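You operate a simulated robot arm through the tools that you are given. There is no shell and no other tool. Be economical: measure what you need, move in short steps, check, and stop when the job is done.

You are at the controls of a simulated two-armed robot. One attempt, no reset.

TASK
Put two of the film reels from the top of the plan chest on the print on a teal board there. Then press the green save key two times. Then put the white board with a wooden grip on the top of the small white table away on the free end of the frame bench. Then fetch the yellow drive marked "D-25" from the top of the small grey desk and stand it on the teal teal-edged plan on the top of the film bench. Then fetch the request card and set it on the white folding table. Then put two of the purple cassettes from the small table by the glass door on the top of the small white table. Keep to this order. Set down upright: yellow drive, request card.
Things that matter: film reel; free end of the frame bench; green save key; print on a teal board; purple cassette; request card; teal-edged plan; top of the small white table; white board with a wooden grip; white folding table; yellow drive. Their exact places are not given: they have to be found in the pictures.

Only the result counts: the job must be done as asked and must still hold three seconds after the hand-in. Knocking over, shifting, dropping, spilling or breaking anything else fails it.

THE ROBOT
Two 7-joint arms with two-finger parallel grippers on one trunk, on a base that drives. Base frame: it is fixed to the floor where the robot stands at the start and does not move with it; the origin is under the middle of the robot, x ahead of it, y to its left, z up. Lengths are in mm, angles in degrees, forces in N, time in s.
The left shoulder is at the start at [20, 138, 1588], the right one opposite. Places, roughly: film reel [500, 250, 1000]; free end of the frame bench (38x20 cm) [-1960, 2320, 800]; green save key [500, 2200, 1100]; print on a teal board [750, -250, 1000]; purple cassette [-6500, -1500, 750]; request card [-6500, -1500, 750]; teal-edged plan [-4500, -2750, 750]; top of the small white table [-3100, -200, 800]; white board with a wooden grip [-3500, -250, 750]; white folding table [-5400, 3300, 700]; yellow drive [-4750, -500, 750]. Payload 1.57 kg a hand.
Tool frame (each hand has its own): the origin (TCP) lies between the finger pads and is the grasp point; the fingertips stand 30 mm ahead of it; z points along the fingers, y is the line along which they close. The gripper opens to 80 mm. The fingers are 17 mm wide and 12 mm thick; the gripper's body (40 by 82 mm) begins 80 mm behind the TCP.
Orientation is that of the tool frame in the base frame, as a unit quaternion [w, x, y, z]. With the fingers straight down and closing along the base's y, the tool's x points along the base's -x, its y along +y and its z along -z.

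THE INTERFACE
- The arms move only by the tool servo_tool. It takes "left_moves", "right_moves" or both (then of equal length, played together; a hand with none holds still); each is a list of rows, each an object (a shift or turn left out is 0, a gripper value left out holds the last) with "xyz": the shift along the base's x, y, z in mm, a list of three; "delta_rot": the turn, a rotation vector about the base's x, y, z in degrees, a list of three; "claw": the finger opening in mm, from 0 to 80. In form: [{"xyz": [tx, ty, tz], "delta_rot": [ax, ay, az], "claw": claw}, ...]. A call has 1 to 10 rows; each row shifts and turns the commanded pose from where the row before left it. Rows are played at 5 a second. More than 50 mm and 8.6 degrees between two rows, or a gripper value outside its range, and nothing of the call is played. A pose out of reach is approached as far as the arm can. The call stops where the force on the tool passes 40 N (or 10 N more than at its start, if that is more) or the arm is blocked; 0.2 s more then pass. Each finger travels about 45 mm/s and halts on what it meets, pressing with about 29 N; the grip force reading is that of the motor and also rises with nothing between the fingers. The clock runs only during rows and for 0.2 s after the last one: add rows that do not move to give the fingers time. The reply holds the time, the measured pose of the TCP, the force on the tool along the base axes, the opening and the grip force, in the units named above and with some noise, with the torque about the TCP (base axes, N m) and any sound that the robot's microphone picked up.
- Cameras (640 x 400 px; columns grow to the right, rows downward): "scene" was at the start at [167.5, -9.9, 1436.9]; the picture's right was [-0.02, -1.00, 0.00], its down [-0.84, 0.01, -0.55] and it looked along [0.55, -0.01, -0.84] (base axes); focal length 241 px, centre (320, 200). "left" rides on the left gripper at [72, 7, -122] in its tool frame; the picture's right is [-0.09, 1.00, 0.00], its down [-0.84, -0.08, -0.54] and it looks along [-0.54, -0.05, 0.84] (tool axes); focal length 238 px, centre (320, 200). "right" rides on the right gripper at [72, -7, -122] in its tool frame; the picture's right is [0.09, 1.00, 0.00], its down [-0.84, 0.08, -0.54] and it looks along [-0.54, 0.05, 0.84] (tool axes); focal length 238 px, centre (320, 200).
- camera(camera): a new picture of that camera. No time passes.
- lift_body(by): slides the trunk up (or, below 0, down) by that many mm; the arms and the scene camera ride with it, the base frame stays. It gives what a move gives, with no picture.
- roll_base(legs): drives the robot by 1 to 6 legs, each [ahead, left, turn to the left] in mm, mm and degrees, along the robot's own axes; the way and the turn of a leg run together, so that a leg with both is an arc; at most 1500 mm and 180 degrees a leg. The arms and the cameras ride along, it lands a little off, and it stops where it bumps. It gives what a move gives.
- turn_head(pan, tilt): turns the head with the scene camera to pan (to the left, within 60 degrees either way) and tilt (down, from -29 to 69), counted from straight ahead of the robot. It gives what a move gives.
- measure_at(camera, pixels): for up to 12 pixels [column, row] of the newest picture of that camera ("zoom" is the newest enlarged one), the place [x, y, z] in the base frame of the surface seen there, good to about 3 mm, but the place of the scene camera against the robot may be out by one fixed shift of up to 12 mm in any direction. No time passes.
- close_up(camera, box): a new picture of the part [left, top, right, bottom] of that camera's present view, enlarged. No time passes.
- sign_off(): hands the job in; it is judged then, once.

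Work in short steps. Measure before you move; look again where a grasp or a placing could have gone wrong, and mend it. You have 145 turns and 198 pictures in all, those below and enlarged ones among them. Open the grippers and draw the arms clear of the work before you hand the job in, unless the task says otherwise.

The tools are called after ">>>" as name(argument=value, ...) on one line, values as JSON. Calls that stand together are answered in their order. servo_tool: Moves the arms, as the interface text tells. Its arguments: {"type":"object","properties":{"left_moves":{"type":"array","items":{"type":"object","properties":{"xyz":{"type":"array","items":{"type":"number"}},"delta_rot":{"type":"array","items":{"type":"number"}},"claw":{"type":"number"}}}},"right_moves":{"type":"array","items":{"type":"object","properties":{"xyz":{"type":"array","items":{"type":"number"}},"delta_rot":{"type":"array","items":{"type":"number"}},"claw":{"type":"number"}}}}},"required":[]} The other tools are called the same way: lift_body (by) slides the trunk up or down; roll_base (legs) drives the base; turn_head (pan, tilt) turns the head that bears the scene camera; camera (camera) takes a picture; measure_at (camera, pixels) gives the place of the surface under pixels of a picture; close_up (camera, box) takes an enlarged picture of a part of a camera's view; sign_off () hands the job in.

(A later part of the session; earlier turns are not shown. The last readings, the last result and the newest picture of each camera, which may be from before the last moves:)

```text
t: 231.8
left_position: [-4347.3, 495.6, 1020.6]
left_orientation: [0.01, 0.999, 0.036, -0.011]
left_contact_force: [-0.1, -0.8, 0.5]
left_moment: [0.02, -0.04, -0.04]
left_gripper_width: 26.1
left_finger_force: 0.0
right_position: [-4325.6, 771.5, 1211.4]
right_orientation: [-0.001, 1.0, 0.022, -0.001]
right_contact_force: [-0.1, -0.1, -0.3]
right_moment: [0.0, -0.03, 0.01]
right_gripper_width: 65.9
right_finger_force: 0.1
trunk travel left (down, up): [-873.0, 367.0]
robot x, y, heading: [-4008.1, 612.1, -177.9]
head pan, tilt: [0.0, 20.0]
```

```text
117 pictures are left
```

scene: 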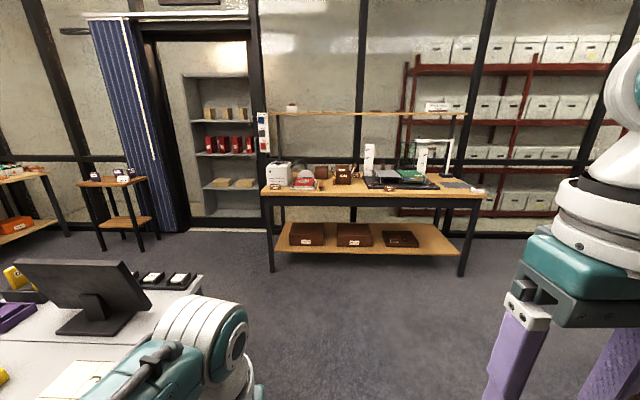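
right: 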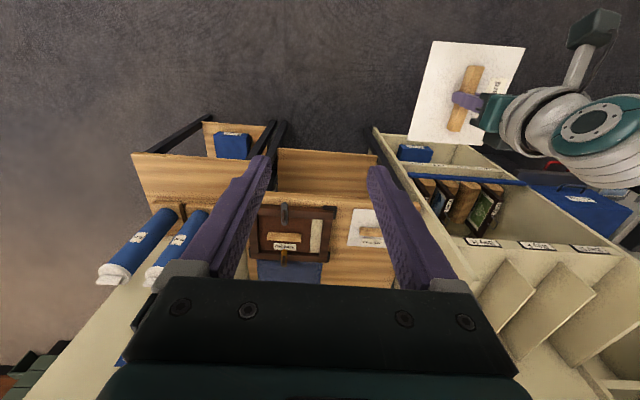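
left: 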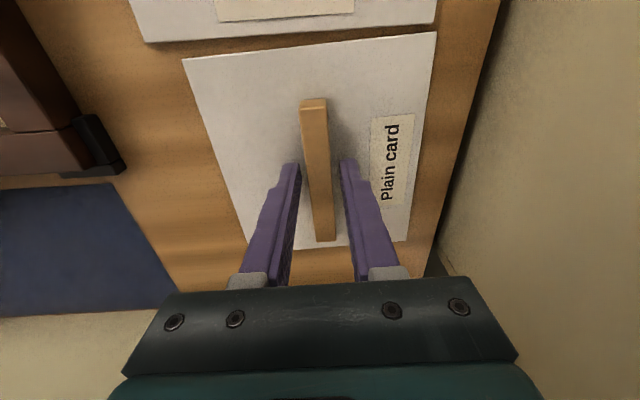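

I measure the far bench, small table and desk corner to pick a safe path.

>>> measure_at(camera="scene", pixels=[[270, 268], [155, 240], [105, 250], [125, 180], [205, 275], [375, 195]])

>>> turn_head(pan=45, tilt=30)

>>> camera(camera="scene")

```text
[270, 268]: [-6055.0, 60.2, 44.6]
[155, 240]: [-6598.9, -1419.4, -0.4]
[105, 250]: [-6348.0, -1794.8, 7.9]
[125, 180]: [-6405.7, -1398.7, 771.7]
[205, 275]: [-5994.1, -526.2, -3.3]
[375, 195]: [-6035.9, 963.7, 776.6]
```

```text
t: 232.9
left_position: [-4347.4, 496.3, 1021.1]
left_orientation: [0.01, 0.999, 0.036, -0.01]
left_contact_force: [0.4, 0.2, 0.5]
left_moment: [0.01, 0.03, 0.01]
left_gripper_width: 26.0
left_finger_force: 0.1
right_position: [-4327.4, 770.7, 1211.8]
right_orientation: [-0.001, 1.0, 0.022, -0.001]
right_contact_force: [-0.3, 0.0, 1.2]
right_moment: [0.0, 0.01, 0.01]
right_gripper_width: 66.2
right_finger_force: 0.1
trunk travel left (down, up): [-873.0, 367.0]
robot x, y, heading: [-4006.3, 605.4, -177.7]
head pan, tilt: [45.0, 30.0]
```

```text
116 pictures are left
```

scene: 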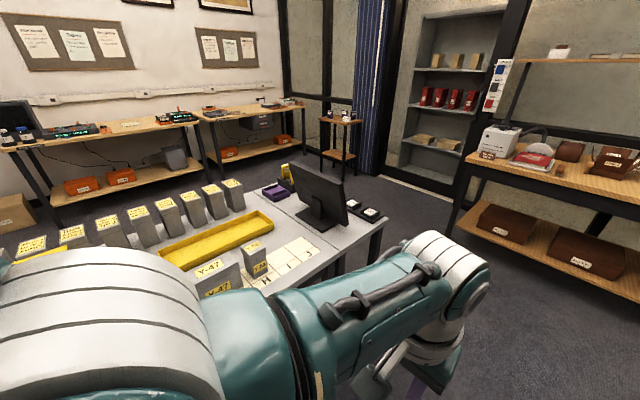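

Corridor x -4900..-6000 is clear. I go west to x≈-5430, turn to face +y, back down to y≈-1150 and slide east to x≈-4750.

>>> roll_base(legs=[[1420, 0, -2], [0, 0, -90], [-1000, 0, 0], [-750, 0, 0], [0, -680, 0]])

>>> turn_head(pan=0, tilt=40)

>>> camera(camera="scene")

```text
t: 255.6
left_position: [-4827.4, -815.6, 1021.6]
left_orientation: [-0.001, 0.727, -0.686, -0.015]
left_contact_force: [0.5, -0.6, 0.6]
left_moment: [-0.01, -0.02, -0.02]
left_gripper_width: 25.9
left_finger_force: 0.1
right_position: [-4552.4, -840.4, 1210.2]
right_orientation: [-0.002, 0.717, -0.697, -0.001]
right_contact_force: [-0.7, -0.9, -0.5]
right_moment: [-0.01, -0.01, 0.0]
right_gripper_width: 66.1
right_finger_force: 0.2
trunk travel left (down, up): [-873.0, 367.0]
robot x, y, heading: [-4720.6, -1157.1, 91.6]
head pan, tilt: [45.0, 30.0]
```

```text
t: 256.7
left_position: [-4828.0, -816.0, 1020.5]
left_orientation: [-0.001, 0.727, -0.686, -0.015]
left_contact_force: [0.0, 0.4, -0.3]
left_moment: [0.02, -0.01, 0.02]
left_gripper_width: 25.9
left_finger_force: 0.1
right_position: [-4553.5, -841.9, 1210.6]
right_orientation: [-0.001, 0.717, -0.697, -0.001]
right_contact_force: [-0.5, 0.4, 0.6]
right_moment: [-0.02, 0.03, -0.01]
right_gripper_width: 65.8
right_finger_force: 0.0
trunk travel left (down, up): [-873.0, 367.0]
robot x, y, heading: [-4720.4, -1156.2, 91.8]
head pan, tilt: [0.0, 40.0]
```

```text
115 pictures are left
```

scene: 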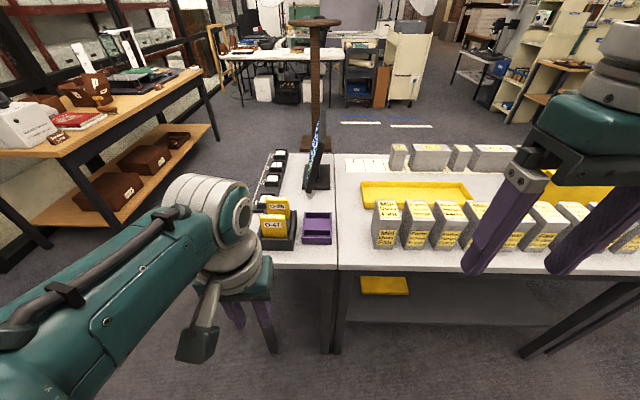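

The small desk holds two yellow drives in a black dock at (275,222). I zoom in.

>>> close_up(camera="scene", box=[230, 180, 358, 260])

>>> measure_at(camera="zoom", pixels=[[215, 220], [280, 230], [160, 240], [290, 135], [290, 110], [240, 320], [150, 320], [420, 240], [250, 200], [270, 270]])

```text
5.00 times, centred on (294, 220) of scene
```

zoom: 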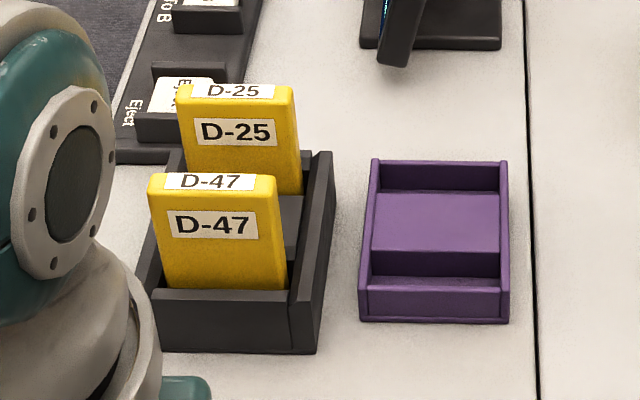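

```text
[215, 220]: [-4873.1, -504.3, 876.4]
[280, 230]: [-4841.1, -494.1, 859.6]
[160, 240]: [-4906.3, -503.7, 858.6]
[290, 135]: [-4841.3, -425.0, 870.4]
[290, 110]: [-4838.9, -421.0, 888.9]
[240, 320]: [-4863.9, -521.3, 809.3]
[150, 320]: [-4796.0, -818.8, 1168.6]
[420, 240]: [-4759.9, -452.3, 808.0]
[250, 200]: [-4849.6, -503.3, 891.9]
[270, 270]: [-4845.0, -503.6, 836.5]
```

D-25 is the rear one: x -4905..-4838, y≈-413, top ≈895. I lower the trunk 80, align heading, and turn the left hand 90° to grip the thin side.

>>> lift_body(by=-70)

>>> servo_tool(left_moves=[{"delta_rot": [0, 0, 8.5], "claw": 50}, {"delta_rot": [0, 0, 8.5]}, {"delta_rot": [0, 0, 8.5]}, {"delta_rot": [0, 0, 8.5]}, {"delta_rot": [0, 0, 8.5]}, {"delta_rot": [0, 0, 8.5]}, {"delta_rot": [0, 0, 8.5]}, {"delta_rot": [0, 0, 8.5]}, {"delta_rot": [0, 0, 8.5]}, {"delta_rot": [0, 0, 8.5]}])

>>> roll_base(legs=[[0, 45, -1.7], [300, 0, 0]])

>>> camera(camera="left")

>>> camera(camera="scene")

```text
t: 257.8
left_position: [-4828.5, -816.9, 950.9]
left_orientation: [-0.001, 0.727, -0.686, -0.015]
left_contact_force: [-0.6, 0.6, 1.0]
left_moment: [0.02, 0.01, -0.01]
left_gripper_width: 25.9
left_finger_force: 0.0
right_position: [-4553.6, -839.7, 1139.9]
right_orientation: [-0.002, 0.717, -0.697, -0.001]
right_contact_force: [0.0, -0.4, 0.8]
right_moment: [-0.02, 0.01, 0.03]
right_gripper_width: 66.2
right_finger_force: 0.0
trunk travel left (down, up): [-803.0, 437.0]
robot x, y, heading: [-4724.8, -1155.1, 91.5]
head pan, tilt: [0.0, 40.0]
```

```text
t: 260.0
left_position: [-4851.9, -815.1, 947.7]
left_orientation: [0.009, 0.999, -0.008, -0.032]
left_contact_force: [-0.3, -0.4, 0.6]
left_moment: [0.0, -0.03, -0.02]
left_gripper_width: 50.1
left_finger_force: 0.0
right_position: [-4553.9, -841.0, 1141.6]
right_orientation: [-0.002, 0.716, -0.698, -0.001]
right_contact_force: [0.2, 0.3, 0.8]
right_moment: [0.02, 0.01, 0.0]
right_gripper_width: 65.8
right_finger_force: 0.0
trunk travel left (down, up): [-803.0, 437.0]
robot x, y, heading: [-4720.0, -1159.1, 91.5]
head pan, tilt: [0.0, 40.0]
```

```text
t: 262.5
left_position: [-4879.7, -511.2, 948.2]
left_orientation: [0.009, 0.999, -0.023, -0.028]
left_contact_force: [-0.7, -0.8, -0.5]
left_moment: [-0.01, 0.01, 0.02]
left_gripper_width: 49.8
left_finger_force: 0.0
right_position: [-4584.6, -547.0, 1139.9]
right_orientation: [0.002, -0.705, 0.709, 0.0]
right_contact_force: [0.1, -0.2, 0.0]
right_moment: [-0.01, -0.01, -0.02]
right_gripper_width: 66.1
right_finger_force: 0.0
trunk travel left (down, up): [-803.0, 437.0]
robot x, y, heading: [-4761.4, -857.7, 89.3]
head pan, tilt: [0.0, 40.0]
```

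```text
113 pictures are left
```

left: 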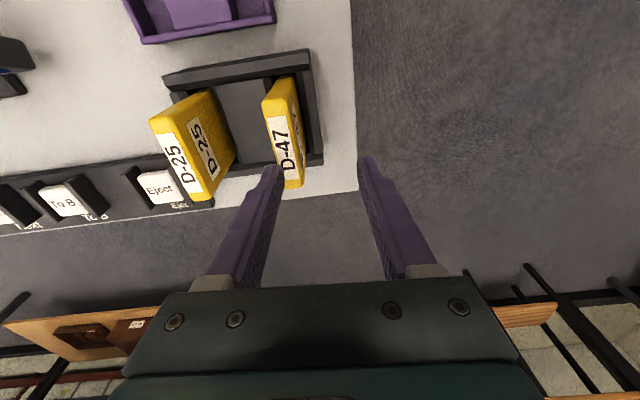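

```text
112 pictures are left
```

scene: 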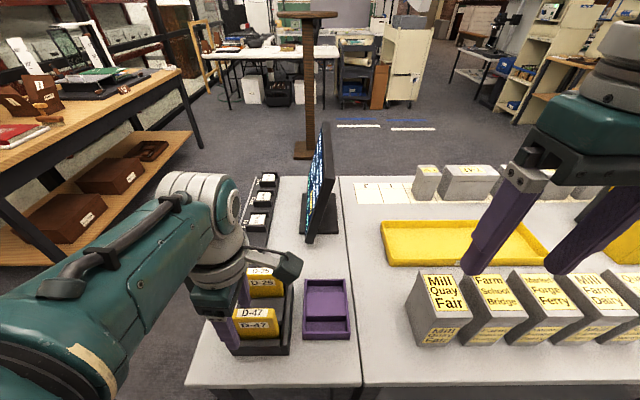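

I measure D-25's top face in the left view for exact centring.

>>> measure_at(camera="left", pixels=[[158, 124], [178, 170], [196, 195], [185, 115], [200, 150], [215, 185], [268, 105], [290, 180], [170, 85], [300, 60]])

>>> close_up(camera="left", box=[120, 40, 320, 210])

```text
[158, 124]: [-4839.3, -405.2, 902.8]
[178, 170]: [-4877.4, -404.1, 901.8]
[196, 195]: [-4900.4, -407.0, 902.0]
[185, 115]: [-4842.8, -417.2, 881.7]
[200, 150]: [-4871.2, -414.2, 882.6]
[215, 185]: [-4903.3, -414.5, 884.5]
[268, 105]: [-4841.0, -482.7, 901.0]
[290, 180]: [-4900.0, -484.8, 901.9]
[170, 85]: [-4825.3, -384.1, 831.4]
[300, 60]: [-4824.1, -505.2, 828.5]
```

```text
2.35 times, centred on (220, 125) of left
```

zoom: 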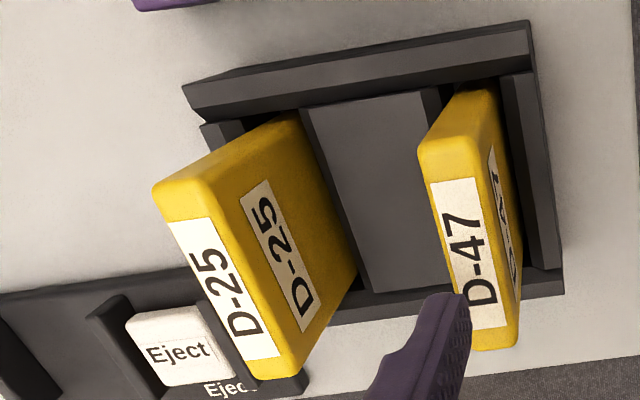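

D-25 centre (-4871,-405), top 902. I correct the hand's slight tilt, drive 106 ahead, then view before lowering.

>>> servo_tool(left_moves=[{"delta_rot": [1, -3.2, 2.6], "xyz": [0, 0, 5]}, {"xyz": [0, 0, 0]}])

>>> roll_base(legs=[[106, -8, 0]])

>>> camera(camera="left")

```text
t: 263.1
left_position: [-4893.1, -508.0, 952.2]
left_orientation: [-0.002, 1.0, 0.005, -0.011]
left_contact_force: [0.6, 0.4, -0.8]
left_moment: [0.02, 0.06, -0.01]
left_gripper_width: 50.1
left_finger_force: 0.1
right_position: [-4585.3, -546.3, 1142.2]
right_orientation: [0.002, -0.704, 0.71, 0.0]
right_contact_force: [1.2, 0.7, 0.0]
right_moment: [-0.02, 0.02, 0.03]
right_gripper_width: 66.2
right_finger_force: 0.1
trunk travel left (down, up): [-803.0, 437.0]
robot x, y, heading: [-4764.0, -855.6, 89.5]
head pan, tilt: [0.0, 40.0]
```

```text
t: 264.3
left_position: [-4885.9, -405.1, 951.8]
left_orientation: [0.0, 1.0, 0.004, -0.011]
left_contact_force: [0.0, -0.7, -0.6]
left_moment: [0.01, 0.02, 0.0]
left_gripper_width: 50.0
left_finger_force: 0.0
right_position: [-4576.4, -441.9, 1141.3]
right_orientation: [0.002, -0.705, 0.709, 0.0]
right_contact_force: [-0.7, -0.2, 0.6]
right_moment: [-0.01, -0.01, 0.05]
right_gripper_width: 65.8
right_finger_force: 0.0
trunk travel left (down, up): [-803.0, 437.0]
robot x, y, heading: [-4756.9, -753.5, 89.4]
head pan, tilt: [0.0, 40.0]
```

```text
110 pictures are left
```

left: 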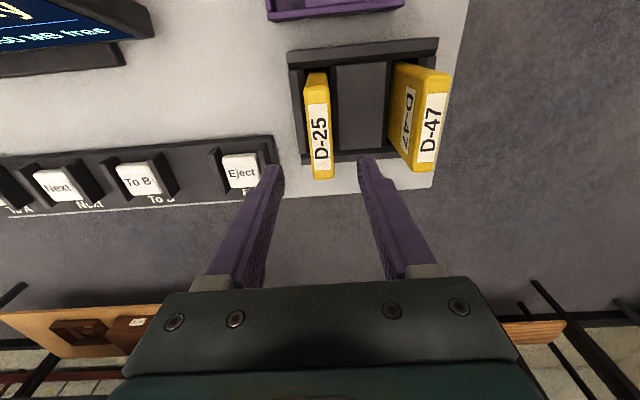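

x is 15 mm off; I slide the base right 14 mm and lower the trunk 74 mm, then check.

>>> roll_base(legs=[[0, -14, 0]])

>>> lift_body(by=-74)

>>> camera(camera="left")

```text
t: 265.1
left_position: [-4876.8, -403.8, 952.5]
left_orientation: [0.0, 1.0, 0.006, -0.015]
left_contact_force: [0.5, 0.4, 1.1]
left_moment: [-0.01, 0.01, 0.01]
left_gripper_width: 50.0
left_finger_force: 0.0
right_position: [-4561.1, -442.6, 1140.4]
right_orientation: [0.002, -0.705, 0.709, 0.0]
right_contact_force: [-1.1, -0.4, -0.1]
right_moment: [-0.06, -0.02, 0.02]
right_gripper_width: 66.0
right_finger_force: 0.0
trunk travel left (down, up): [-803.0, 437.0]
robot x, y, heading: [-4737.9, -751.5, 89.6]
head pan, tilt: [0.0, 40.0]
```

```text
t: 266.2
left_position: [-4878.5, -403.3, 877.9]
left_orientation: [-0.001, 1.0, 0.007, -0.016]
left_contact_force: [0.0, 0.4, 0.3]
left_moment: [-0.03, 0.01, 0.0]
left_gripper_width: 49.8
left_finger_force: 0.1
right_position: [-4563.2, -442.8, 1066.7]
right_orientation: [0.001, -0.705, 0.709, -0.001]
right_contact_force: [0.0, 0.1, -0.9]
right_moment: [-0.04, 0.01, -0.04]
right_gripper_width: 66.2
right_finger_force: 0.1
trunk travel left (down, up): [-729.0, 511.0]
robot x, y, heading: [-4741.2, -754.0, 89.4]
head pan, tilt: [0.0, 40.0]
```

```text
109 pictures are left
```

left: 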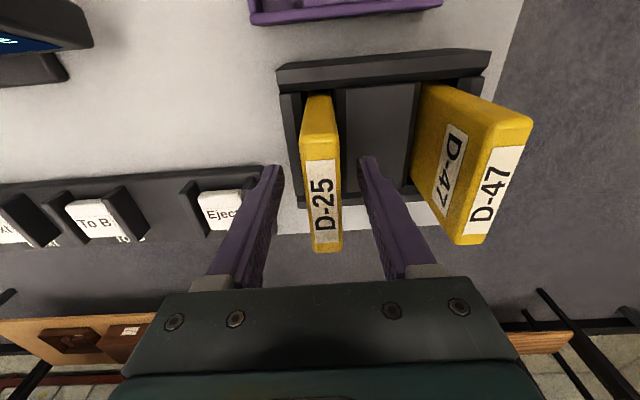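

D-25 is between the fingers, 7 mm off centre along its width, which is fine. I close.

>>> servo_tool(left_moves=[{"claw": 15}, {"claw": 15}, {"claw": 15}, {"claw": 15}])

>>> lift_body(by=40)

>>> camera(camera="left")

```text
t: 267.2
left_position: [-4879.0, -404.3, 878.5]
left_orientation: [0.0, 1.0, 0.007, -0.016]
left_contact_force: [0.4, -0.5, 1.2]
left_moment: [-0.05, -0.1, -0.02]
left_gripper_width: 17.8
left_finger_force: 28.4
right_position: [-4562.4, -442.8, 1067.5]
right_orientation: [0.002, -0.706, 0.709, 0.0]
right_contact_force: [-0.3, -0.4, -0.1]
right_moment: [-0.02, -0.01, 0.03]
right_gripper_width: 66.1
right_finger_force: 0.1
trunk travel left (down, up): [-729.0, 511.0]
robot x, y, heading: [-4740.9, -752.7, 89.4]
head pan, tilt: [0.0, 40.0]
```

```text
t: 268.0
left_position: [-4878.7, -406.2, 917.7]
left_orientation: [0.0, 1.0, 0.007, -0.017]
left_contact_force: [0.9, -0.8, -2.4]
left_moment: [-0.03, 0.02, 0.03]
left_gripper_width: 17.8
left_finger_force: 28.7
right_position: [-4562.1, -441.0, 1107.0]
right_orientation: [0.001, -0.705, 0.709, -0.001]
right_contact_force: [-0.4, -0.5, 0.4]
right_moment: [0.0, -0.05, 0.0]
right_gripper_width: 66.2
right_finger_force: 0.1
trunk travel left (down, up): [-769.0, 471.0]
robot x, y, heading: [-4739.8, -749.9, 89.4]
head pan, tilt: [0.0, 40.0]
```

```text
108 pictures are left
```

left: 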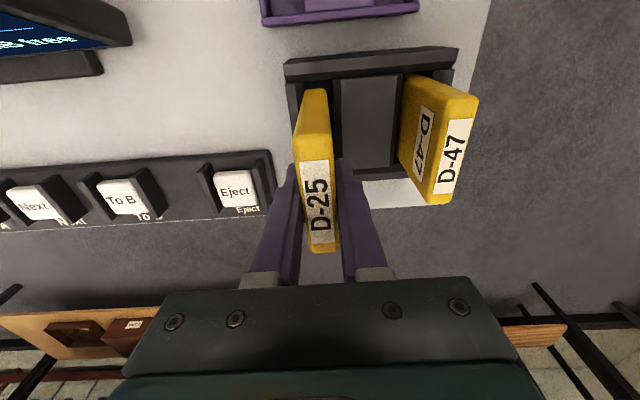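

D-25 comes out. I raise 150 mm, back off 500 mm, and turn 180° to face the film bench.

>>> lift_body(by=140)

>>> roll_base(legs=[[-600, 0, 0], [0, 0, -180]])

>>> turn_head(pan=0, tilt=25)

>>> camera(camera="scene")

```text
t: 269.7
left_position: [-4878.5, -404.1, 1057.2]
left_orientation: [0.0, 1.0, 0.007, -0.017]
left_contact_force: [-0.3, 0.2, -1.5]
left_moment: [-0.02, 0.01, -0.03]
left_gripper_width: 18.0
left_finger_force: 28.7
right_position: [-4562.7, -440.8, 1246.7]
right_orientation: [0.002, -0.705, 0.709, 0.0]
right_contact_force: [0.1, 0.8, -0.6]
right_moment: [-0.02, 0.0, 0.0]
right_gripper_width: 66.0
right_finger_force: 0.0
trunk travel left (down, up): [-909.0, 331.0]
robot x, y, heading: [-4742.7, -753.7, 89.5]
head pan, tilt: [0.0, 40.0]
```

```text
t: 280.4
left_position: [-4608.7, -1706.7, 1057.6]
left_orientation: [0.017, -0.004, 1.0, 0.0]
left_contact_force: [-0.2, -0.8, -2.1]
left_moment: [0.01, -0.05, -0.02]
left_gripper_width: 18.0
left_finger_force: 28.8
right_position: [-4924.4, -1666.3, 1247.0]
right_orientation: [0.0, 0.71, 0.704, -0.001]
right_contact_force: [1.0, 0.3, 0.4]
right_moment: [0.0, 0.0, 0.0]
right_gripper_width: 65.9
right_finger_force: 0.0
trunk travel left (down, up): [-909.0, 331.0]
robot x, y, heading: [-4745.3, -1360.1, -90.7]
head pan, tilt: [0.0, 40.0]
```

```text
t: 281.2
left_position: [-4606.4, -1706.3, 1057.6]
left_orientation: [0.018, -0.006, 1.0, -0.001]
left_contact_force: [-0.6, 0.5, -0.6]
left_moment: [0.04, -0.04, -0.02]
left_gripper_width: 17.7
left_finger_force: 29.1
right_position: [-4925.1, -1666.4, 1246.5]
right_orientation: [0.001, 0.71, 0.704, -0.002]
right_contact_force: [-0.3, -0.8, 0.7]
right_moment: [0.02, 0.0, 0.0]
right_gripper_width: 65.8
right_finger_force: 0.0
trunk travel left (down, up): [-909.0, 331.0]
robot x, y, heading: [-4745.9, -1353.2, -91.0]
head pan, tilt: [0.0, 25.0]
```

```text
107 pictures are left
```

scene: 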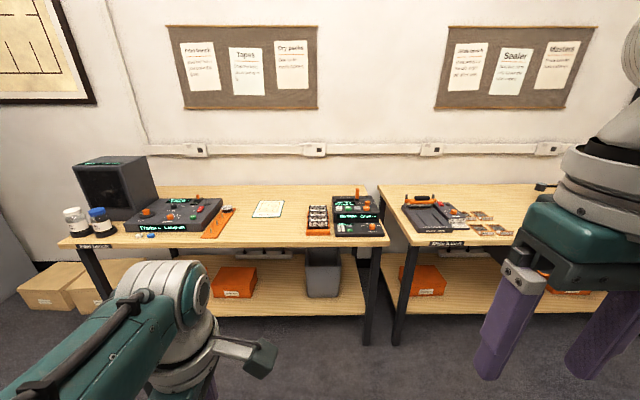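

The plan seems to be the card at (268,208). I zoom and measure.

>>> close_up(camera="scene", box=[196, 170, 388, 290])

>>> measure_at(camera="zoom", pixels=[[240, 130], [205, 100], [285, 100], [185, 155], [270, 160], [410, 150], [115, 180], [300, 245], [500, 150]])

>>> close_up(camera="scene", box=[380, 170, 540, 270])

```text
3.33 times, centred on (292, 230) of scene
```

zoom: 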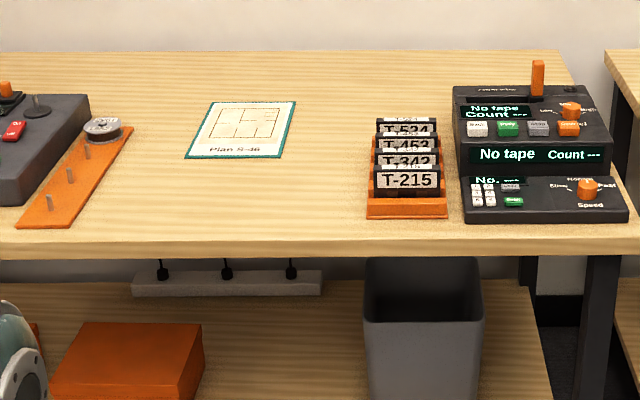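

```text
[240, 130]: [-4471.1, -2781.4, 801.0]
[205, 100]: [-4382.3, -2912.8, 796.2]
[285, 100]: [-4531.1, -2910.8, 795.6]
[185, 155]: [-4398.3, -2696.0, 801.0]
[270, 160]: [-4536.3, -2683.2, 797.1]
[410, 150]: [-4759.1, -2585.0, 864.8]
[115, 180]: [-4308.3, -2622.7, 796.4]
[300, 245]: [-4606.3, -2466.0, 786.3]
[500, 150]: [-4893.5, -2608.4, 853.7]
```

```text
4.00 times, centred on (460, 220) of scene
```

zoom: 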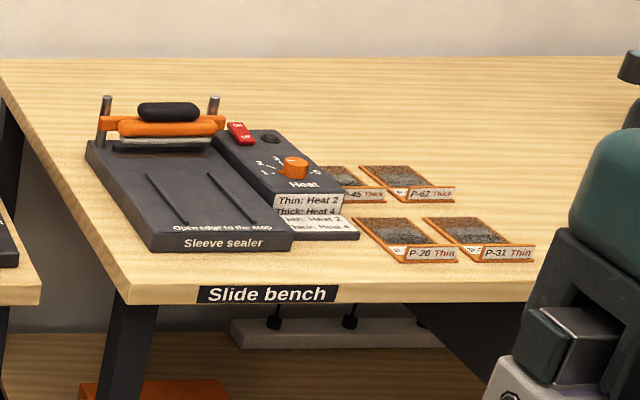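

Plan: x -4535..-4385, y -2912..-2690, z≈798. Before placing I need the drive's lower end: I tilt the head to see it.

>>> turn_head(pan=15, tilt=55)

>>> camera(camera="scene")

>>> camera(camera="right")

>>> camera(camera="left")

```text
t: 282.2
left_position: [-4607.8, -1705.7, 1057.4]
left_orientation: [0.017, -0.004, 1.0, 0.0]
left_contact_force: [0.1, 0.0, -2.0]
left_moment: [0.02, 0.0, 0.0]
left_gripper_width: 17.7
left_finger_force: 28.8
right_position: [-4924.4, -1666.9, 1246.6]
right_orientation: [0.0, 0.71, 0.704, -0.001]
right_contact_force: [0.5, 0.3, -0.3]
right_moment: [0.01, 0.02, -0.02]
right_gripper_width: 65.9
right_finger_force: 0.1
trunk travel left (down, up): [-909.0, 331.0]
robot x, y, heading: [-4749.6, -1353.6, -90.9]
head pan, tilt: [15.0, 55.0]
```

```text
104 pictures are left
```

scene: 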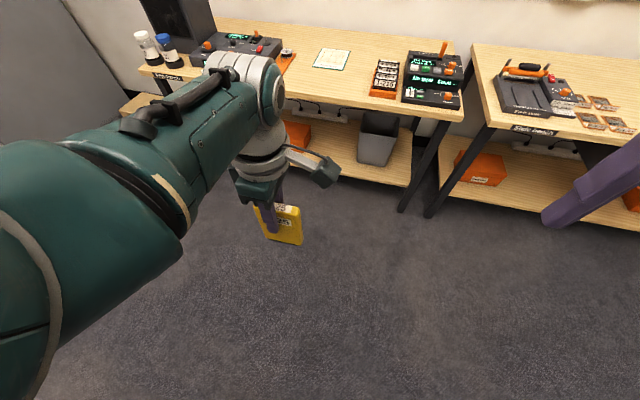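

```text
103 pictures are left
```

right: 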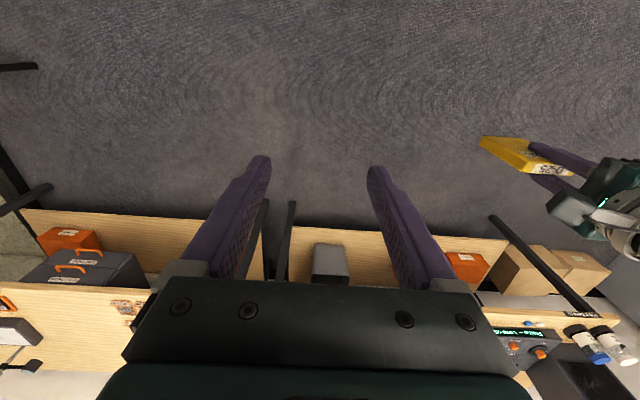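

```text
102 pictures are left
```

left: 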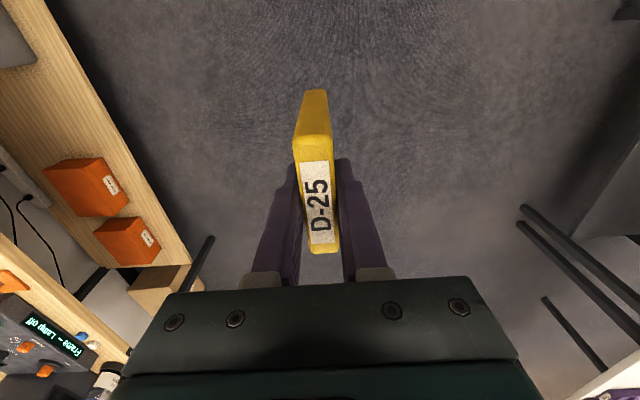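

I measure the drive's bottom and top edges in these pictures.

>>> measure_at(camera="scene", pixels=[[299, 241], [272, 236], [298, 212], [285, 240], [285, 235]])

>>> measure_at(camera="right", pixels=[[484, 143], [500, 155], [485, 138], [525, 140], [548, 170]])

>>> measure_at(camera="left", pixels=[[316, 93], [316, 135], [318, 148], [322, 248]])

```text
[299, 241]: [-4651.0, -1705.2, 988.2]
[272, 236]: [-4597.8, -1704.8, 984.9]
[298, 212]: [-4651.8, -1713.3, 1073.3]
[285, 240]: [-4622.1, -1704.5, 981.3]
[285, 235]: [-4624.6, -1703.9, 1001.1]
```

```text
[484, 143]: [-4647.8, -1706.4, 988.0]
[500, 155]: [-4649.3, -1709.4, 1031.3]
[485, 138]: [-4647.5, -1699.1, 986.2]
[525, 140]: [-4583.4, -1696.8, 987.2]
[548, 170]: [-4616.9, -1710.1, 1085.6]
```

```text
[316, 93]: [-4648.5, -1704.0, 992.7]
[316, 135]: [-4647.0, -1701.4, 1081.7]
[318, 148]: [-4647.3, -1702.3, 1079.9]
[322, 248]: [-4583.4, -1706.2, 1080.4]
```

Drive bottom is ≈73 mm below the TCP. I lower the trunk 120, straighten the heading, shift left 148 and drive 900 ahead to near the bench.

>>> lift_body(by=-120)

>>> roll_base(legs=[[0, 148, 0.9], [900, 0, 0]])

>>> turn_head(pan=5, tilt=45)

>>> camera(camera="scene")

>>> camera(camera="left")

```text
t: 283.7
left_position: [-4609.0, -1706.2, 936.9]
left_orientation: [0.018, -0.005, 1.0, -0.001]
left_contact_force: [-0.8, 0.2, -1.4]
left_moment: [-0.04, -0.02, 0.01]
left_gripper_width: 17.7
left_finger_force: 28.9
right_position: [-4923.4, -1666.9, 1128.0]
right_orientation: [0.001, 0.71, 0.704, -0.001]
right_contact_force: [0.1, -0.4, -0.2]
right_moment: [-0.02, -0.03, -0.02]
right_gripper_width: 66.1
right_finger_force: 0.1
trunk travel left (down, up): [-789.0, 451.0]
robot x, y, heading: [-4747.8, -1353.0, -90.8]
head pan, tilt: [15.0, 55.0]
```

```text
t: 289.4
left_position: [-4451.3, -2611.2, 937.0]
left_orientation: [0.017, -0.013, 1.0, 0.0]
left_contact_force: [-0.4, 0.5, -1.9]
left_moment: [0.01, -0.01, 0.03]
left_gripper_width: 17.7
left_finger_force: 29.3
right_position: [-4769.5, -2577.9, 1127.1]
right_orientation: [0.0, 0.704, 0.71, 0.0]
right_contact_force: [-0.2, 0.1, 0.5]
right_moment: [-0.01, -0.01, -0.03]
right_gripper_width: 66.2
right_finger_force: 0.1
trunk travel left (down, up): [-789.0, 451.0]
robot x, y, heading: [-4596.2, -2264.6, -89.7]
head pan, tilt: [15.0, 55.0]
```

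```text
t: 290.1
left_position: [-4451.0, -2610.7, 936.9]
left_orientation: [0.018, -0.014, 1.0, 0.0]
left_contact_force: [1.1, 0.0, -1.3]
left_moment: [-0.01, 0.02, 0.02]
left_gripper_width: 17.4
left_finger_force: 28.9
right_position: [-4769.5, -2577.0, 1127.7]
right_orientation: [0.0, 0.704, 0.71, -0.001]
right_contact_force: [-0.4, 0.6, 0.6]
right_moment: [-0.02, 0.04, -0.04]
right_gripper_width: 65.9
right_finger_force: 0.0
trunk travel left (down, up): [-789.0, 451.0]
robot x, y, heading: [-4595.9, -2259.8, -89.7]
head pan, tilt: [5.0, 45.0]
```

```text
101 pictures are left
```

scene: 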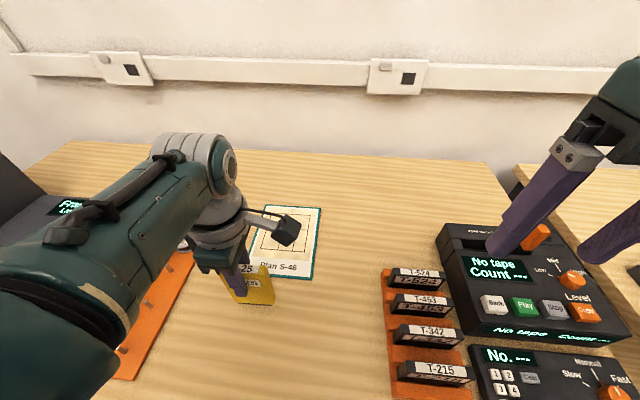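

```text
100 pictures are left
```

left: 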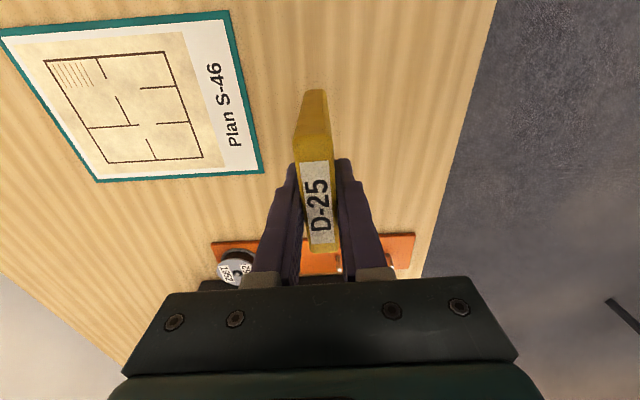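

I measure the plan's corners with the left camera (no fixed shift), plus the orange holder.

>>> measure_at(camera="left", pixels=[[226, 15], [259, 168], [100, 178], [60, 110], [180, 90], [240, 260], [320, 245], [410, 240]])

```text
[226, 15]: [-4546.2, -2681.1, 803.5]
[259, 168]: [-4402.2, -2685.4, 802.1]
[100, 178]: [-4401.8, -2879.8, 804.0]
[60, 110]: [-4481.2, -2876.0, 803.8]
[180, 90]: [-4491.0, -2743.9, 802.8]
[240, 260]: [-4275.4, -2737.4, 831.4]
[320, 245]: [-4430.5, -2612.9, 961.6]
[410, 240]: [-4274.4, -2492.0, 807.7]
```

Plan centre x≈-4474, front edge y≈-2681, z 803. I move base 95 ahead/15 right, then extend the arm 42 mm over the plan.

>>> roll_base(legs=[[95, -15, 0]])

>>> servo_tool(left_moves=[{"xyz": [0, -14, 0]}, {"xyz": [0, -14, 0]}, {"xyz": [0, -14, 0]}, {"xyz": [0, 0, 0]}])

>>> camera(camera="left")

```text
t: 291.2
left_position: [-4466.3, -2706.0, 937.6]
left_orientation: [0.018, -0.012, 1.0, -0.001]
left_contact_force: [-0.8, -0.8, -0.3]
left_moment: [0.02, 0.0, 0.0]
left_gripper_width: 17.4
left_finger_force: 28.7
right_position: [-4783.6, -2671.9, 1126.7]
right_orientation: [0.0, 0.705, 0.709, -0.001]
right_contact_force: [0.4, 0.5, -0.8]
right_moment: [-0.02, -0.01, -0.01]
right_gripper_width: 65.9
right_finger_force: 0.1
trunk travel left (down, up): [-789.0, 451.0]
robot x, y, heading: [-4607.3, -2358.7, -89.7]
head pan, tilt: [5.0, 45.0]
```

```text
t: 292.2
left_position: [-4465.8, -2746.9, 937.7]
left_orientation: [0.018, -0.014, 1.0, 0.0]
left_contact_force: [0.1, -0.2, -2.0]
left_moment: [0.01, 0.03, 0.0]
left_gripper_width: 18.0
left_finger_force: 29.1
right_position: [-4783.9, -2672.1, 1126.0]
right_orientation: [0.0, 0.704, 0.71, -0.001]
right_contact_force: [-0.4, 0.5, -0.1]
right_moment: [0.01, 0.04, 0.03]
right_gripper_width: 66.0
right_finger_force: 0.0
trunk travel left (down, up): [-789.0, 451.0]
robot x, y, heading: [-4607.1, -2357.5, -90.0]
head pan, tilt: [5.0, 45.0]
```

```text
99 pictures are left
```

left: 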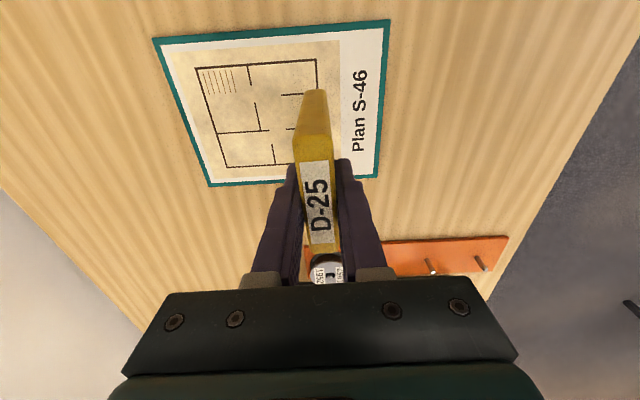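

The drive hovers over the plan. I lower the trunk 57 mm and check.

>>> lift_body(by=-56)

>>> camera(camera="left")

>>> close_up(camera="scene", box=[180, 180, 340, 280])

```text
t: 293.2
left_position: [-4464.6, -2751.1, 883.8]
left_orientation: [0.018, -0.013, 1.0, -0.003]
left_contact_force: [0.0, 1.8, 24.4]
left_moment: [0.09, 0.0, -0.02]
left_gripper_width: 18.1
left_finger_force: 29.0
right_position: [-4783.2, -2674.1, 1069.6]
right_orientation: [0.001, 0.705, 0.71, -0.001]
right_contact_force: [-0.1, 0.5, 0.9]
right_moment: [0.02, -0.04, 0.02]
right_gripper_width: 66.1
right_finger_force: 0.0
trunk travel left (down, up): [-733.0, 507.0]
robot x, y, heading: [-4609.1, -2359.2, -90.0]
head pan, tilt: [5.0, 45.0]
```

```text
98 pictures are left
```

left: 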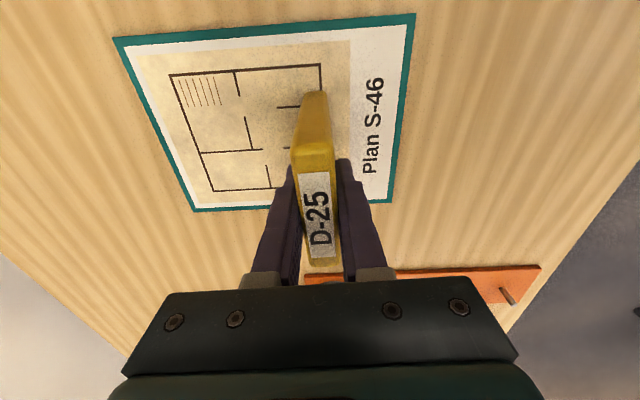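

```text
4.00 times, centred on (260, 230) of scene
```

zoom: 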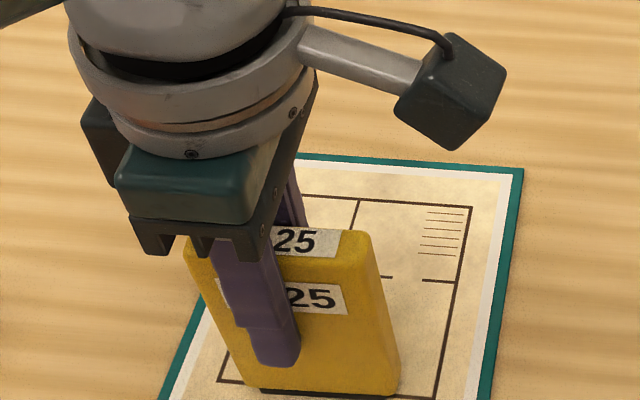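

The drive touched down (24 N). I relax upward 2 mm and check the force before releasing.

>>> servo_tool(left_moves=[{"xyz": [0, 0, 1]}, {"xyz": [0, 0, 0]}])

>>> close_up(camera="left", box=[240, 60, 400, 260])

```text
t: 293.8
left_position: [-4465.7, -2750.2, 883.1]
left_orientation: [0.018, -0.013, 1.0, -0.002]
left_contact_force: [-0.1, -5.0, 11.4]
left_moment: [-0.36, -0.11, -0.01]
left_gripper_width: 17.6
left_finger_force: 28.5
right_position: [-4783.5, -2675.4, 1071.5]
right_orientation: [0.0, 0.704, 0.71, -0.002]
right_contact_force: [1.3, -0.2, 0.2]
right_moment: [0.03, 0.02, 0.03]
right_gripper_width: 66.0
right_finger_force: 0.1
trunk travel left (down, up): [-733.0, 507.0]
robot x, y, heading: [-4612.7, -2358.2, -89.7]
head pan, tilt: [5.0, 45.0]
```

```text
2.00 times, centred on (320, 160) of left
```

zoom: 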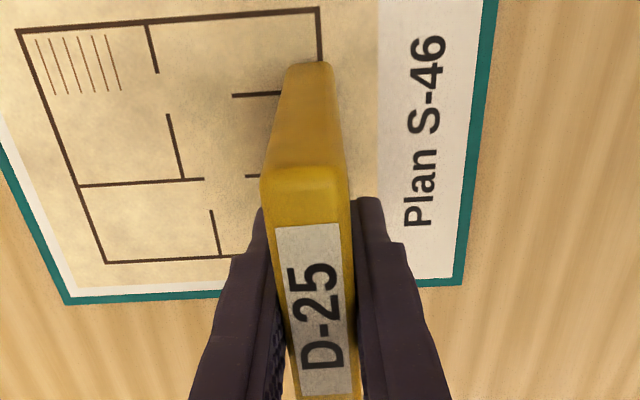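

Still 11 N. I relax another 1.5 mm.

>>> servo_tool(left_moves=[{"xyz": [0, 0, 1]}, {"xyz": [0, 0, 0]}, {"xyz": [0, 0, 0]}])

```text
t: 294.6
left_position: [-4466.1, -2748.2, 883.6]
left_orientation: [0.018, -0.013, 1.0, 0.0]
left_contact_force: [0.4, -2.9, 5.0]
left_moment: [-0.18, -0.17, -0.03]
left_gripper_width: 17.7
left_finger_force: 29.1
right_position: [-4782.4, -2673.5, 1071.9]
right_orientation: [0.001, 0.704, 0.71, -0.003]
right_contact_force: [0.7, -0.6, -0.8]
right_moment: [0.04, 0.03, -0.01]
right_gripper_width: 66.3
right_finger_force: 0.1
trunk travel left (down, up): [-733.0, 507.0]
robot x, y, heading: [-4612.4, -2359.7, -89.5]
head pan, tilt: [5.0, 45.0]
```

One more 0.8 mm, then open gently.

>>> servo_tool(left_moves=[{"xyz": [0, 0, 0.8]}, {"xyz": [0, 0, 0]}, {"claw": 19}, {"claw": 21}, {"claw": 24}, {"claw": 28}, {"claw": 34}, {"claw": 40}])

>>> camera(camera="left")

```text
t: 296.4
left_position: [-4465.8, -2747.2, 883.9]
left_orientation: [0.017, -0.012, 1.0, 0.0]
left_contact_force: [0.2, 0.3, -0.6]
left_moment: [-0.02, -0.03, -0.01]
left_gripper_width: 40.3
left_finger_force: 0.0
right_position: [-4783.1, -2672.0, 1071.1]
right_orientation: [0.0, 0.705, 0.709, -0.001]
right_contact_force: [1.7, 0.9, 0.0]
right_moment: [0.01, 0.02, 0.0]
right_gripper_width: 65.9
right_finger_force: 0.0
trunk travel left (down, up): [-733.0, 507.0]
robot x, y, heading: [-4610.8, -2363.3, -89.9]
head pan, tilt: [5.0, 45.0]
```

```text
95 pictures are left
```

left: 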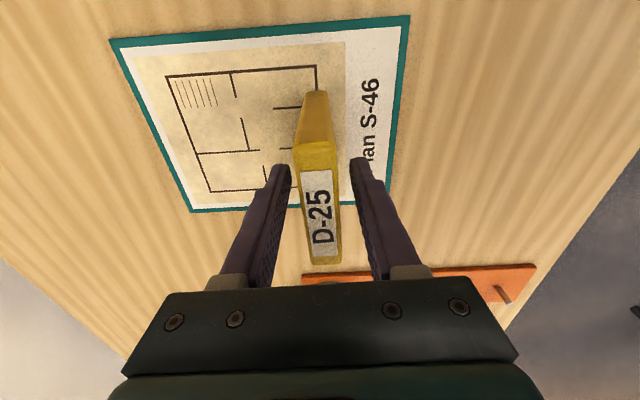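

The drive stands free between open fingers. I rise 120 mm with the trunk, back off and look.

>>> lift_body(by=150)

>>> roll_base(legs=[[-500, 0, 0]])

>>> turn_head(pan=0, tilt=30)

>>> close_up(camera="scene", box=[180, 100, 420, 250])

```text
t: 298.2
left_position: [-4465.7, -2747.7, 1034.8]
left_orientation: [0.018, -0.013, 1.0, 0.001]
left_contact_force: [0.6, 0.0, -0.8]
left_moment: [-0.02, 0.01, 0.0]
left_gripper_width: 40.2
left_finger_force: 0.0
right_position: [-4784.1, -2671.9, 1220.9]
right_orientation: [0.0, 0.704, 0.71, -0.001]
right_contact_force: [0.1, -0.6, -0.4]
right_moment: [0.02, 0.02, 0.0]
right_gripper_width: 65.9
right_finger_force: 0.1
trunk travel left (down, up): [-883.0, 357.0]
robot x, y, heading: [-4609.2, -2360.3, -90.1]
head pan, tilt: [5.0, 45.0]
```

```text
t: 301.1
left_position: [-4467.5, -2250.0, 1034.5]
left_orientation: [0.017, -0.013, 1.0, 0.0]
left_contact_force: [0.0, -0.2, -0.1]
left_moment: [0.0, 0.0, 0.04]
left_gripper_width: 40.2
left_finger_force: 0.0
right_position: [-4784.9, -2173.7, 1220.4]
right_orientation: [0.0, 0.705, 0.709, -0.002]
right_contact_force: [-0.5, -0.4, -0.4]
right_moment: [0.0, 0.02, 0.02]
right_gripper_width: 65.9
right_finger_force: 0.2
trunk travel left (down, up): [-883.0, 357.0]
robot x, y, heading: [-4610.1, -1859.5, -90.0]
head pan, tilt: [5.0, 45.0]
```

```text
t: 301.9
left_position: [-4465.0, -2250.7, 1035.5]
left_orientation: [0.018, -0.012, 1.0, -0.001]
left_contact_force: [-0.2, 0.8, 0.0]
left_moment: [-0.01, -0.01, 0.0]
left_gripper_width: 39.9
left_finger_force: 0.0
right_position: [-4785.6, -2172.9, 1220.3]
right_orientation: [0.0, 0.705, 0.709, -0.001]
right_contact_force: [0.2, -0.3, 0.1]
right_moment: [0.0, -0.03, 0.02]
right_gripper_width: 66.1
right_finger_force: 0.1
trunk travel left (down, up): [-883.0, 357.0]
robot x, y, heading: [-4610.1, -1863.3, -89.8]
head pan, tilt: [0.0, 30.0]
```

```text
2.67 times, centred on (300, 175) of scene
```

zoom: 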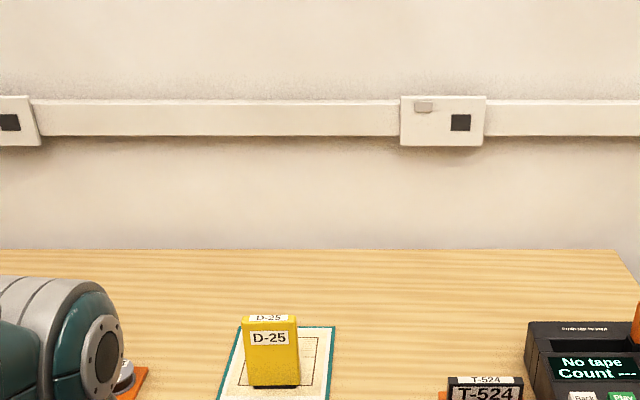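

D-25 stands on the plan. Next the small table by the glass door: I turn to face -x, shift to y≈-1500 and drive to x≈-5550.

>>> roll_base(legs=[[0, 0, -90], [0, -360, 0], [950, 0, 0]])

>>> turn_head(pan=0, tilt=35)

>>> camera(camera="scene")

```text
t: 312.6
left_position: [-5954.4, -1641.9, 1034.3]
left_orientation: [0.012, 0.699, 0.715, -0.012]
left_contact_force: [0.2, 0.7, 0.2]
left_moment: [-0.03, -0.01, -0.04]
left_gripper_width: 40.2
left_finger_force: 0.1
right_position: [-5877.6, -1325.1, 1220.9]
right_orientation: [0.0, 1.0, 0.002, -0.001]
right_contact_force: [0.4, -0.5, -0.3]
right_moment: [0.01, 0.01, 0.02]
right_gripper_width: 66.2
right_finger_force: 0.0
trunk travel left (down, up): [-883.0, 357.0]
robot x, y, heading: [-5563.2, -1501.4, 180.1]
head pan, tilt: [0.0, 30.0]
```

```text
t: 313.3
left_position: [-5954.1, -1641.7, 1033.8]
left_orientation: [0.012, 0.698, 0.715, -0.012]
left_contact_force: [-0.6, 0.7, -0.2]
left_moment: [0.0, 0.02, 0.02]
left_gripper_width: 40.1
left_finger_force: 0.2
right_position: [-5876.9, -1323.7, 1221.3]
right_orientation: [-0.001, 1.0, 0.001, -0.001]
right_contact_force: [-0.1, -0.1, 0.9]
right_moment: [0.03, 0.01, -0.03]
right_gripper_width: 65.8
right_finger_force: 0.1
trunk travel left (down, up): [-883.0, 357.0]
robot x, y, heading: [-5566.8, -1498.0, 180.0]
head pan, tilt: [0.0, 35.0]
```

```text
93 pictures are left
```

scene: 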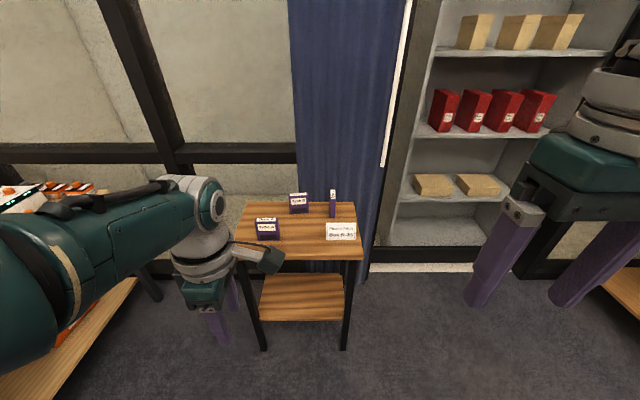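

The table with cassettes and a white card is in view at (300,225). I zoom and measure.

>>> close_up(camera="scene", box=[230, 180, 374, 270])

>>> measure_at(camera="zoom", pixels=[[165, 205], [110, 200], [215, 215], [300, 85], [345, 90], [460, 80], [455, 130], [490, 230], [430, 225], [550, 225], [490, 195], [490, 265]])

>>> measure_at(camera="scene", pixels=[[243, 257], [361, 257], [255, 203], [340, 204], [300, 250], [310, 225]])

```text
4.44 times, centred on (302, 225) of scene
```

zoom: 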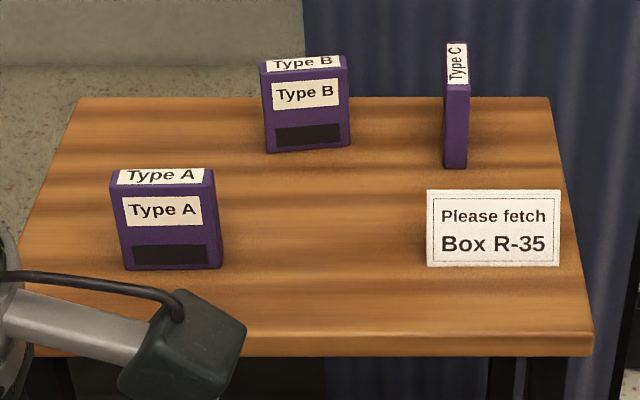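

```text
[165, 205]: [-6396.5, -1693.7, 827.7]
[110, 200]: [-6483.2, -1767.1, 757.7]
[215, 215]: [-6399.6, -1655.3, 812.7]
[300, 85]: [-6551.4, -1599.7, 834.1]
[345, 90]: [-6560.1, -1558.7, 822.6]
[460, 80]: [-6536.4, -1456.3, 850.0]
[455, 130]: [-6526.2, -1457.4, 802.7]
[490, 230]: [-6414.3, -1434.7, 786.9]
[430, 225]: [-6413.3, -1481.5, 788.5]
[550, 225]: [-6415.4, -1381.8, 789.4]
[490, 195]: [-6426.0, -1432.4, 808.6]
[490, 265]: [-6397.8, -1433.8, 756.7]
```

```text
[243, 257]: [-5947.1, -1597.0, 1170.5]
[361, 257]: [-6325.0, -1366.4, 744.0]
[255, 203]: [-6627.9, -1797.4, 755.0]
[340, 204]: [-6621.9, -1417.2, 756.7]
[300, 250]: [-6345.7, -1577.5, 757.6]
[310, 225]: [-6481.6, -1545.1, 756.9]
```

The request card is a leaning/tent card at x≈-6415, y -1490..-1375, z 757..811. I'll take it with the right hand: lower right, raise left out of the way, and turn the right hand -90°.

>>> servo_tool(right_moves=[{"xyz": [0, 0, -20], "delta_rot": [0, 0, -8.5]}, {"xyz": [0, 0, -20], "delta_rot": [0, 0, -8.5]}, {"xyz": [0, 0, -20], "delta_rot": [0, 0, -8.5]}, {"xyz": [0, 0, -20], "delta_rot": [0, 0, -8.5]}, {"xyz": [0, 0, -20], "delta_rot": [0, 0, -8.5]}, {"xyz": [0, 0, -20], "delta_rot": [0, 0, -8.5]}, {"xyz": [0, 0, -20], "delta_rot": [0, 0, -8.5]}, {"xyz": [0, 0, -20], "delta_rot": [0, 0, -8.5]}, {"xyz": [0, 0, -10], "delta_rot": [0, 0, -8.5]}, {"xyz": [0, 0, 0], "delta_rot": [0, 0, -8.5], "claw": 80}], left_moves=[{"xyz": [0, 0, 20]}, {"xyz": [0, 0, 20]}, {"xyz": [0, 0, 20]}, {"xyz": [0, 0, 20]}, {"xyz": [0, 0, 20]}, {"xyz": [0, 0, 20]}, {"xyz": [0, 0, 10]}, {}, {}, {}])

>>> roll_base(legs=[[350, 0, 0]])

>>> camera(camera="right")

>>> camera(camera="scene")

```text
t: 315.5
left_position: [-5956.2, -1653.1, 1164.7]
left_orientation: [0.018, 0.693, 0.721, -0.02]
left_contact_force: [-0.2, 0.6, 0.3]
left_moment: [0.02, 0.01, 0.0]
left_gripper_width: 39.7
left_finger_force: 0.1
right_position: [-5877.4, -1324.8, 1051.5]
right_orientation: [-0.001, 0.737, -0.676, 0.0]
right_contact_force: [0.8, -0.1, 0.0]
right_moment: [0.03, 0.01, -0.02]
right_gripper_width: 80.2
right_finger_force: 0.0
trunk travel left (down, up): [-883.0, 357.0]
robot x, y, heading: [-5566.0, -1499.6, 180.3]
head pan, tilt: [0.0, 35.0]
```

```text
t: 317.7
left_position: [-6306.9, -1655.2, 1163.2]
left_orientation: [0.02, 0.692, 0.721, -0.02]
left_contact_force: [-0.3, -0.7, -0.8]
left_moment: [-0.02, -0.03, 0.03]
left_gripper_width: 40.0
left_finger_force: 0.0
right_position: [-6229.9, -1326.2, 1050.0]
right_orientation: [-0.001, 0.74, -0.673, -0.001]
right_contact_force: [-0.7, 0.6, 0.8]
right_moment: [0.0, -0.02, -0.03]
right_gripper_width: 80.0
right_finger_force: 0.1
trunk travel left (down, up): [-883.0, 357.0]
robot x, y, heading: [-5915.4, -1500.7, -179.8]
head pan, tilt: [0.0, 35.0]
```

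```text
91 pictures are left
```

right: 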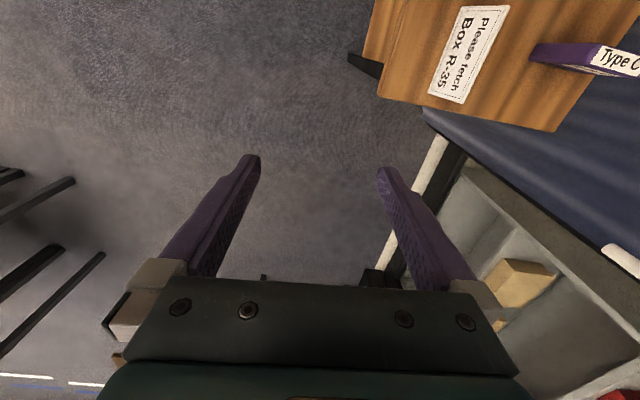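

```text
90 pictures are left
```

scene: 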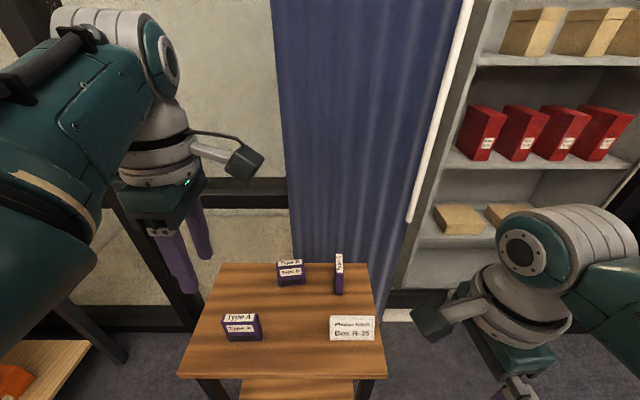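

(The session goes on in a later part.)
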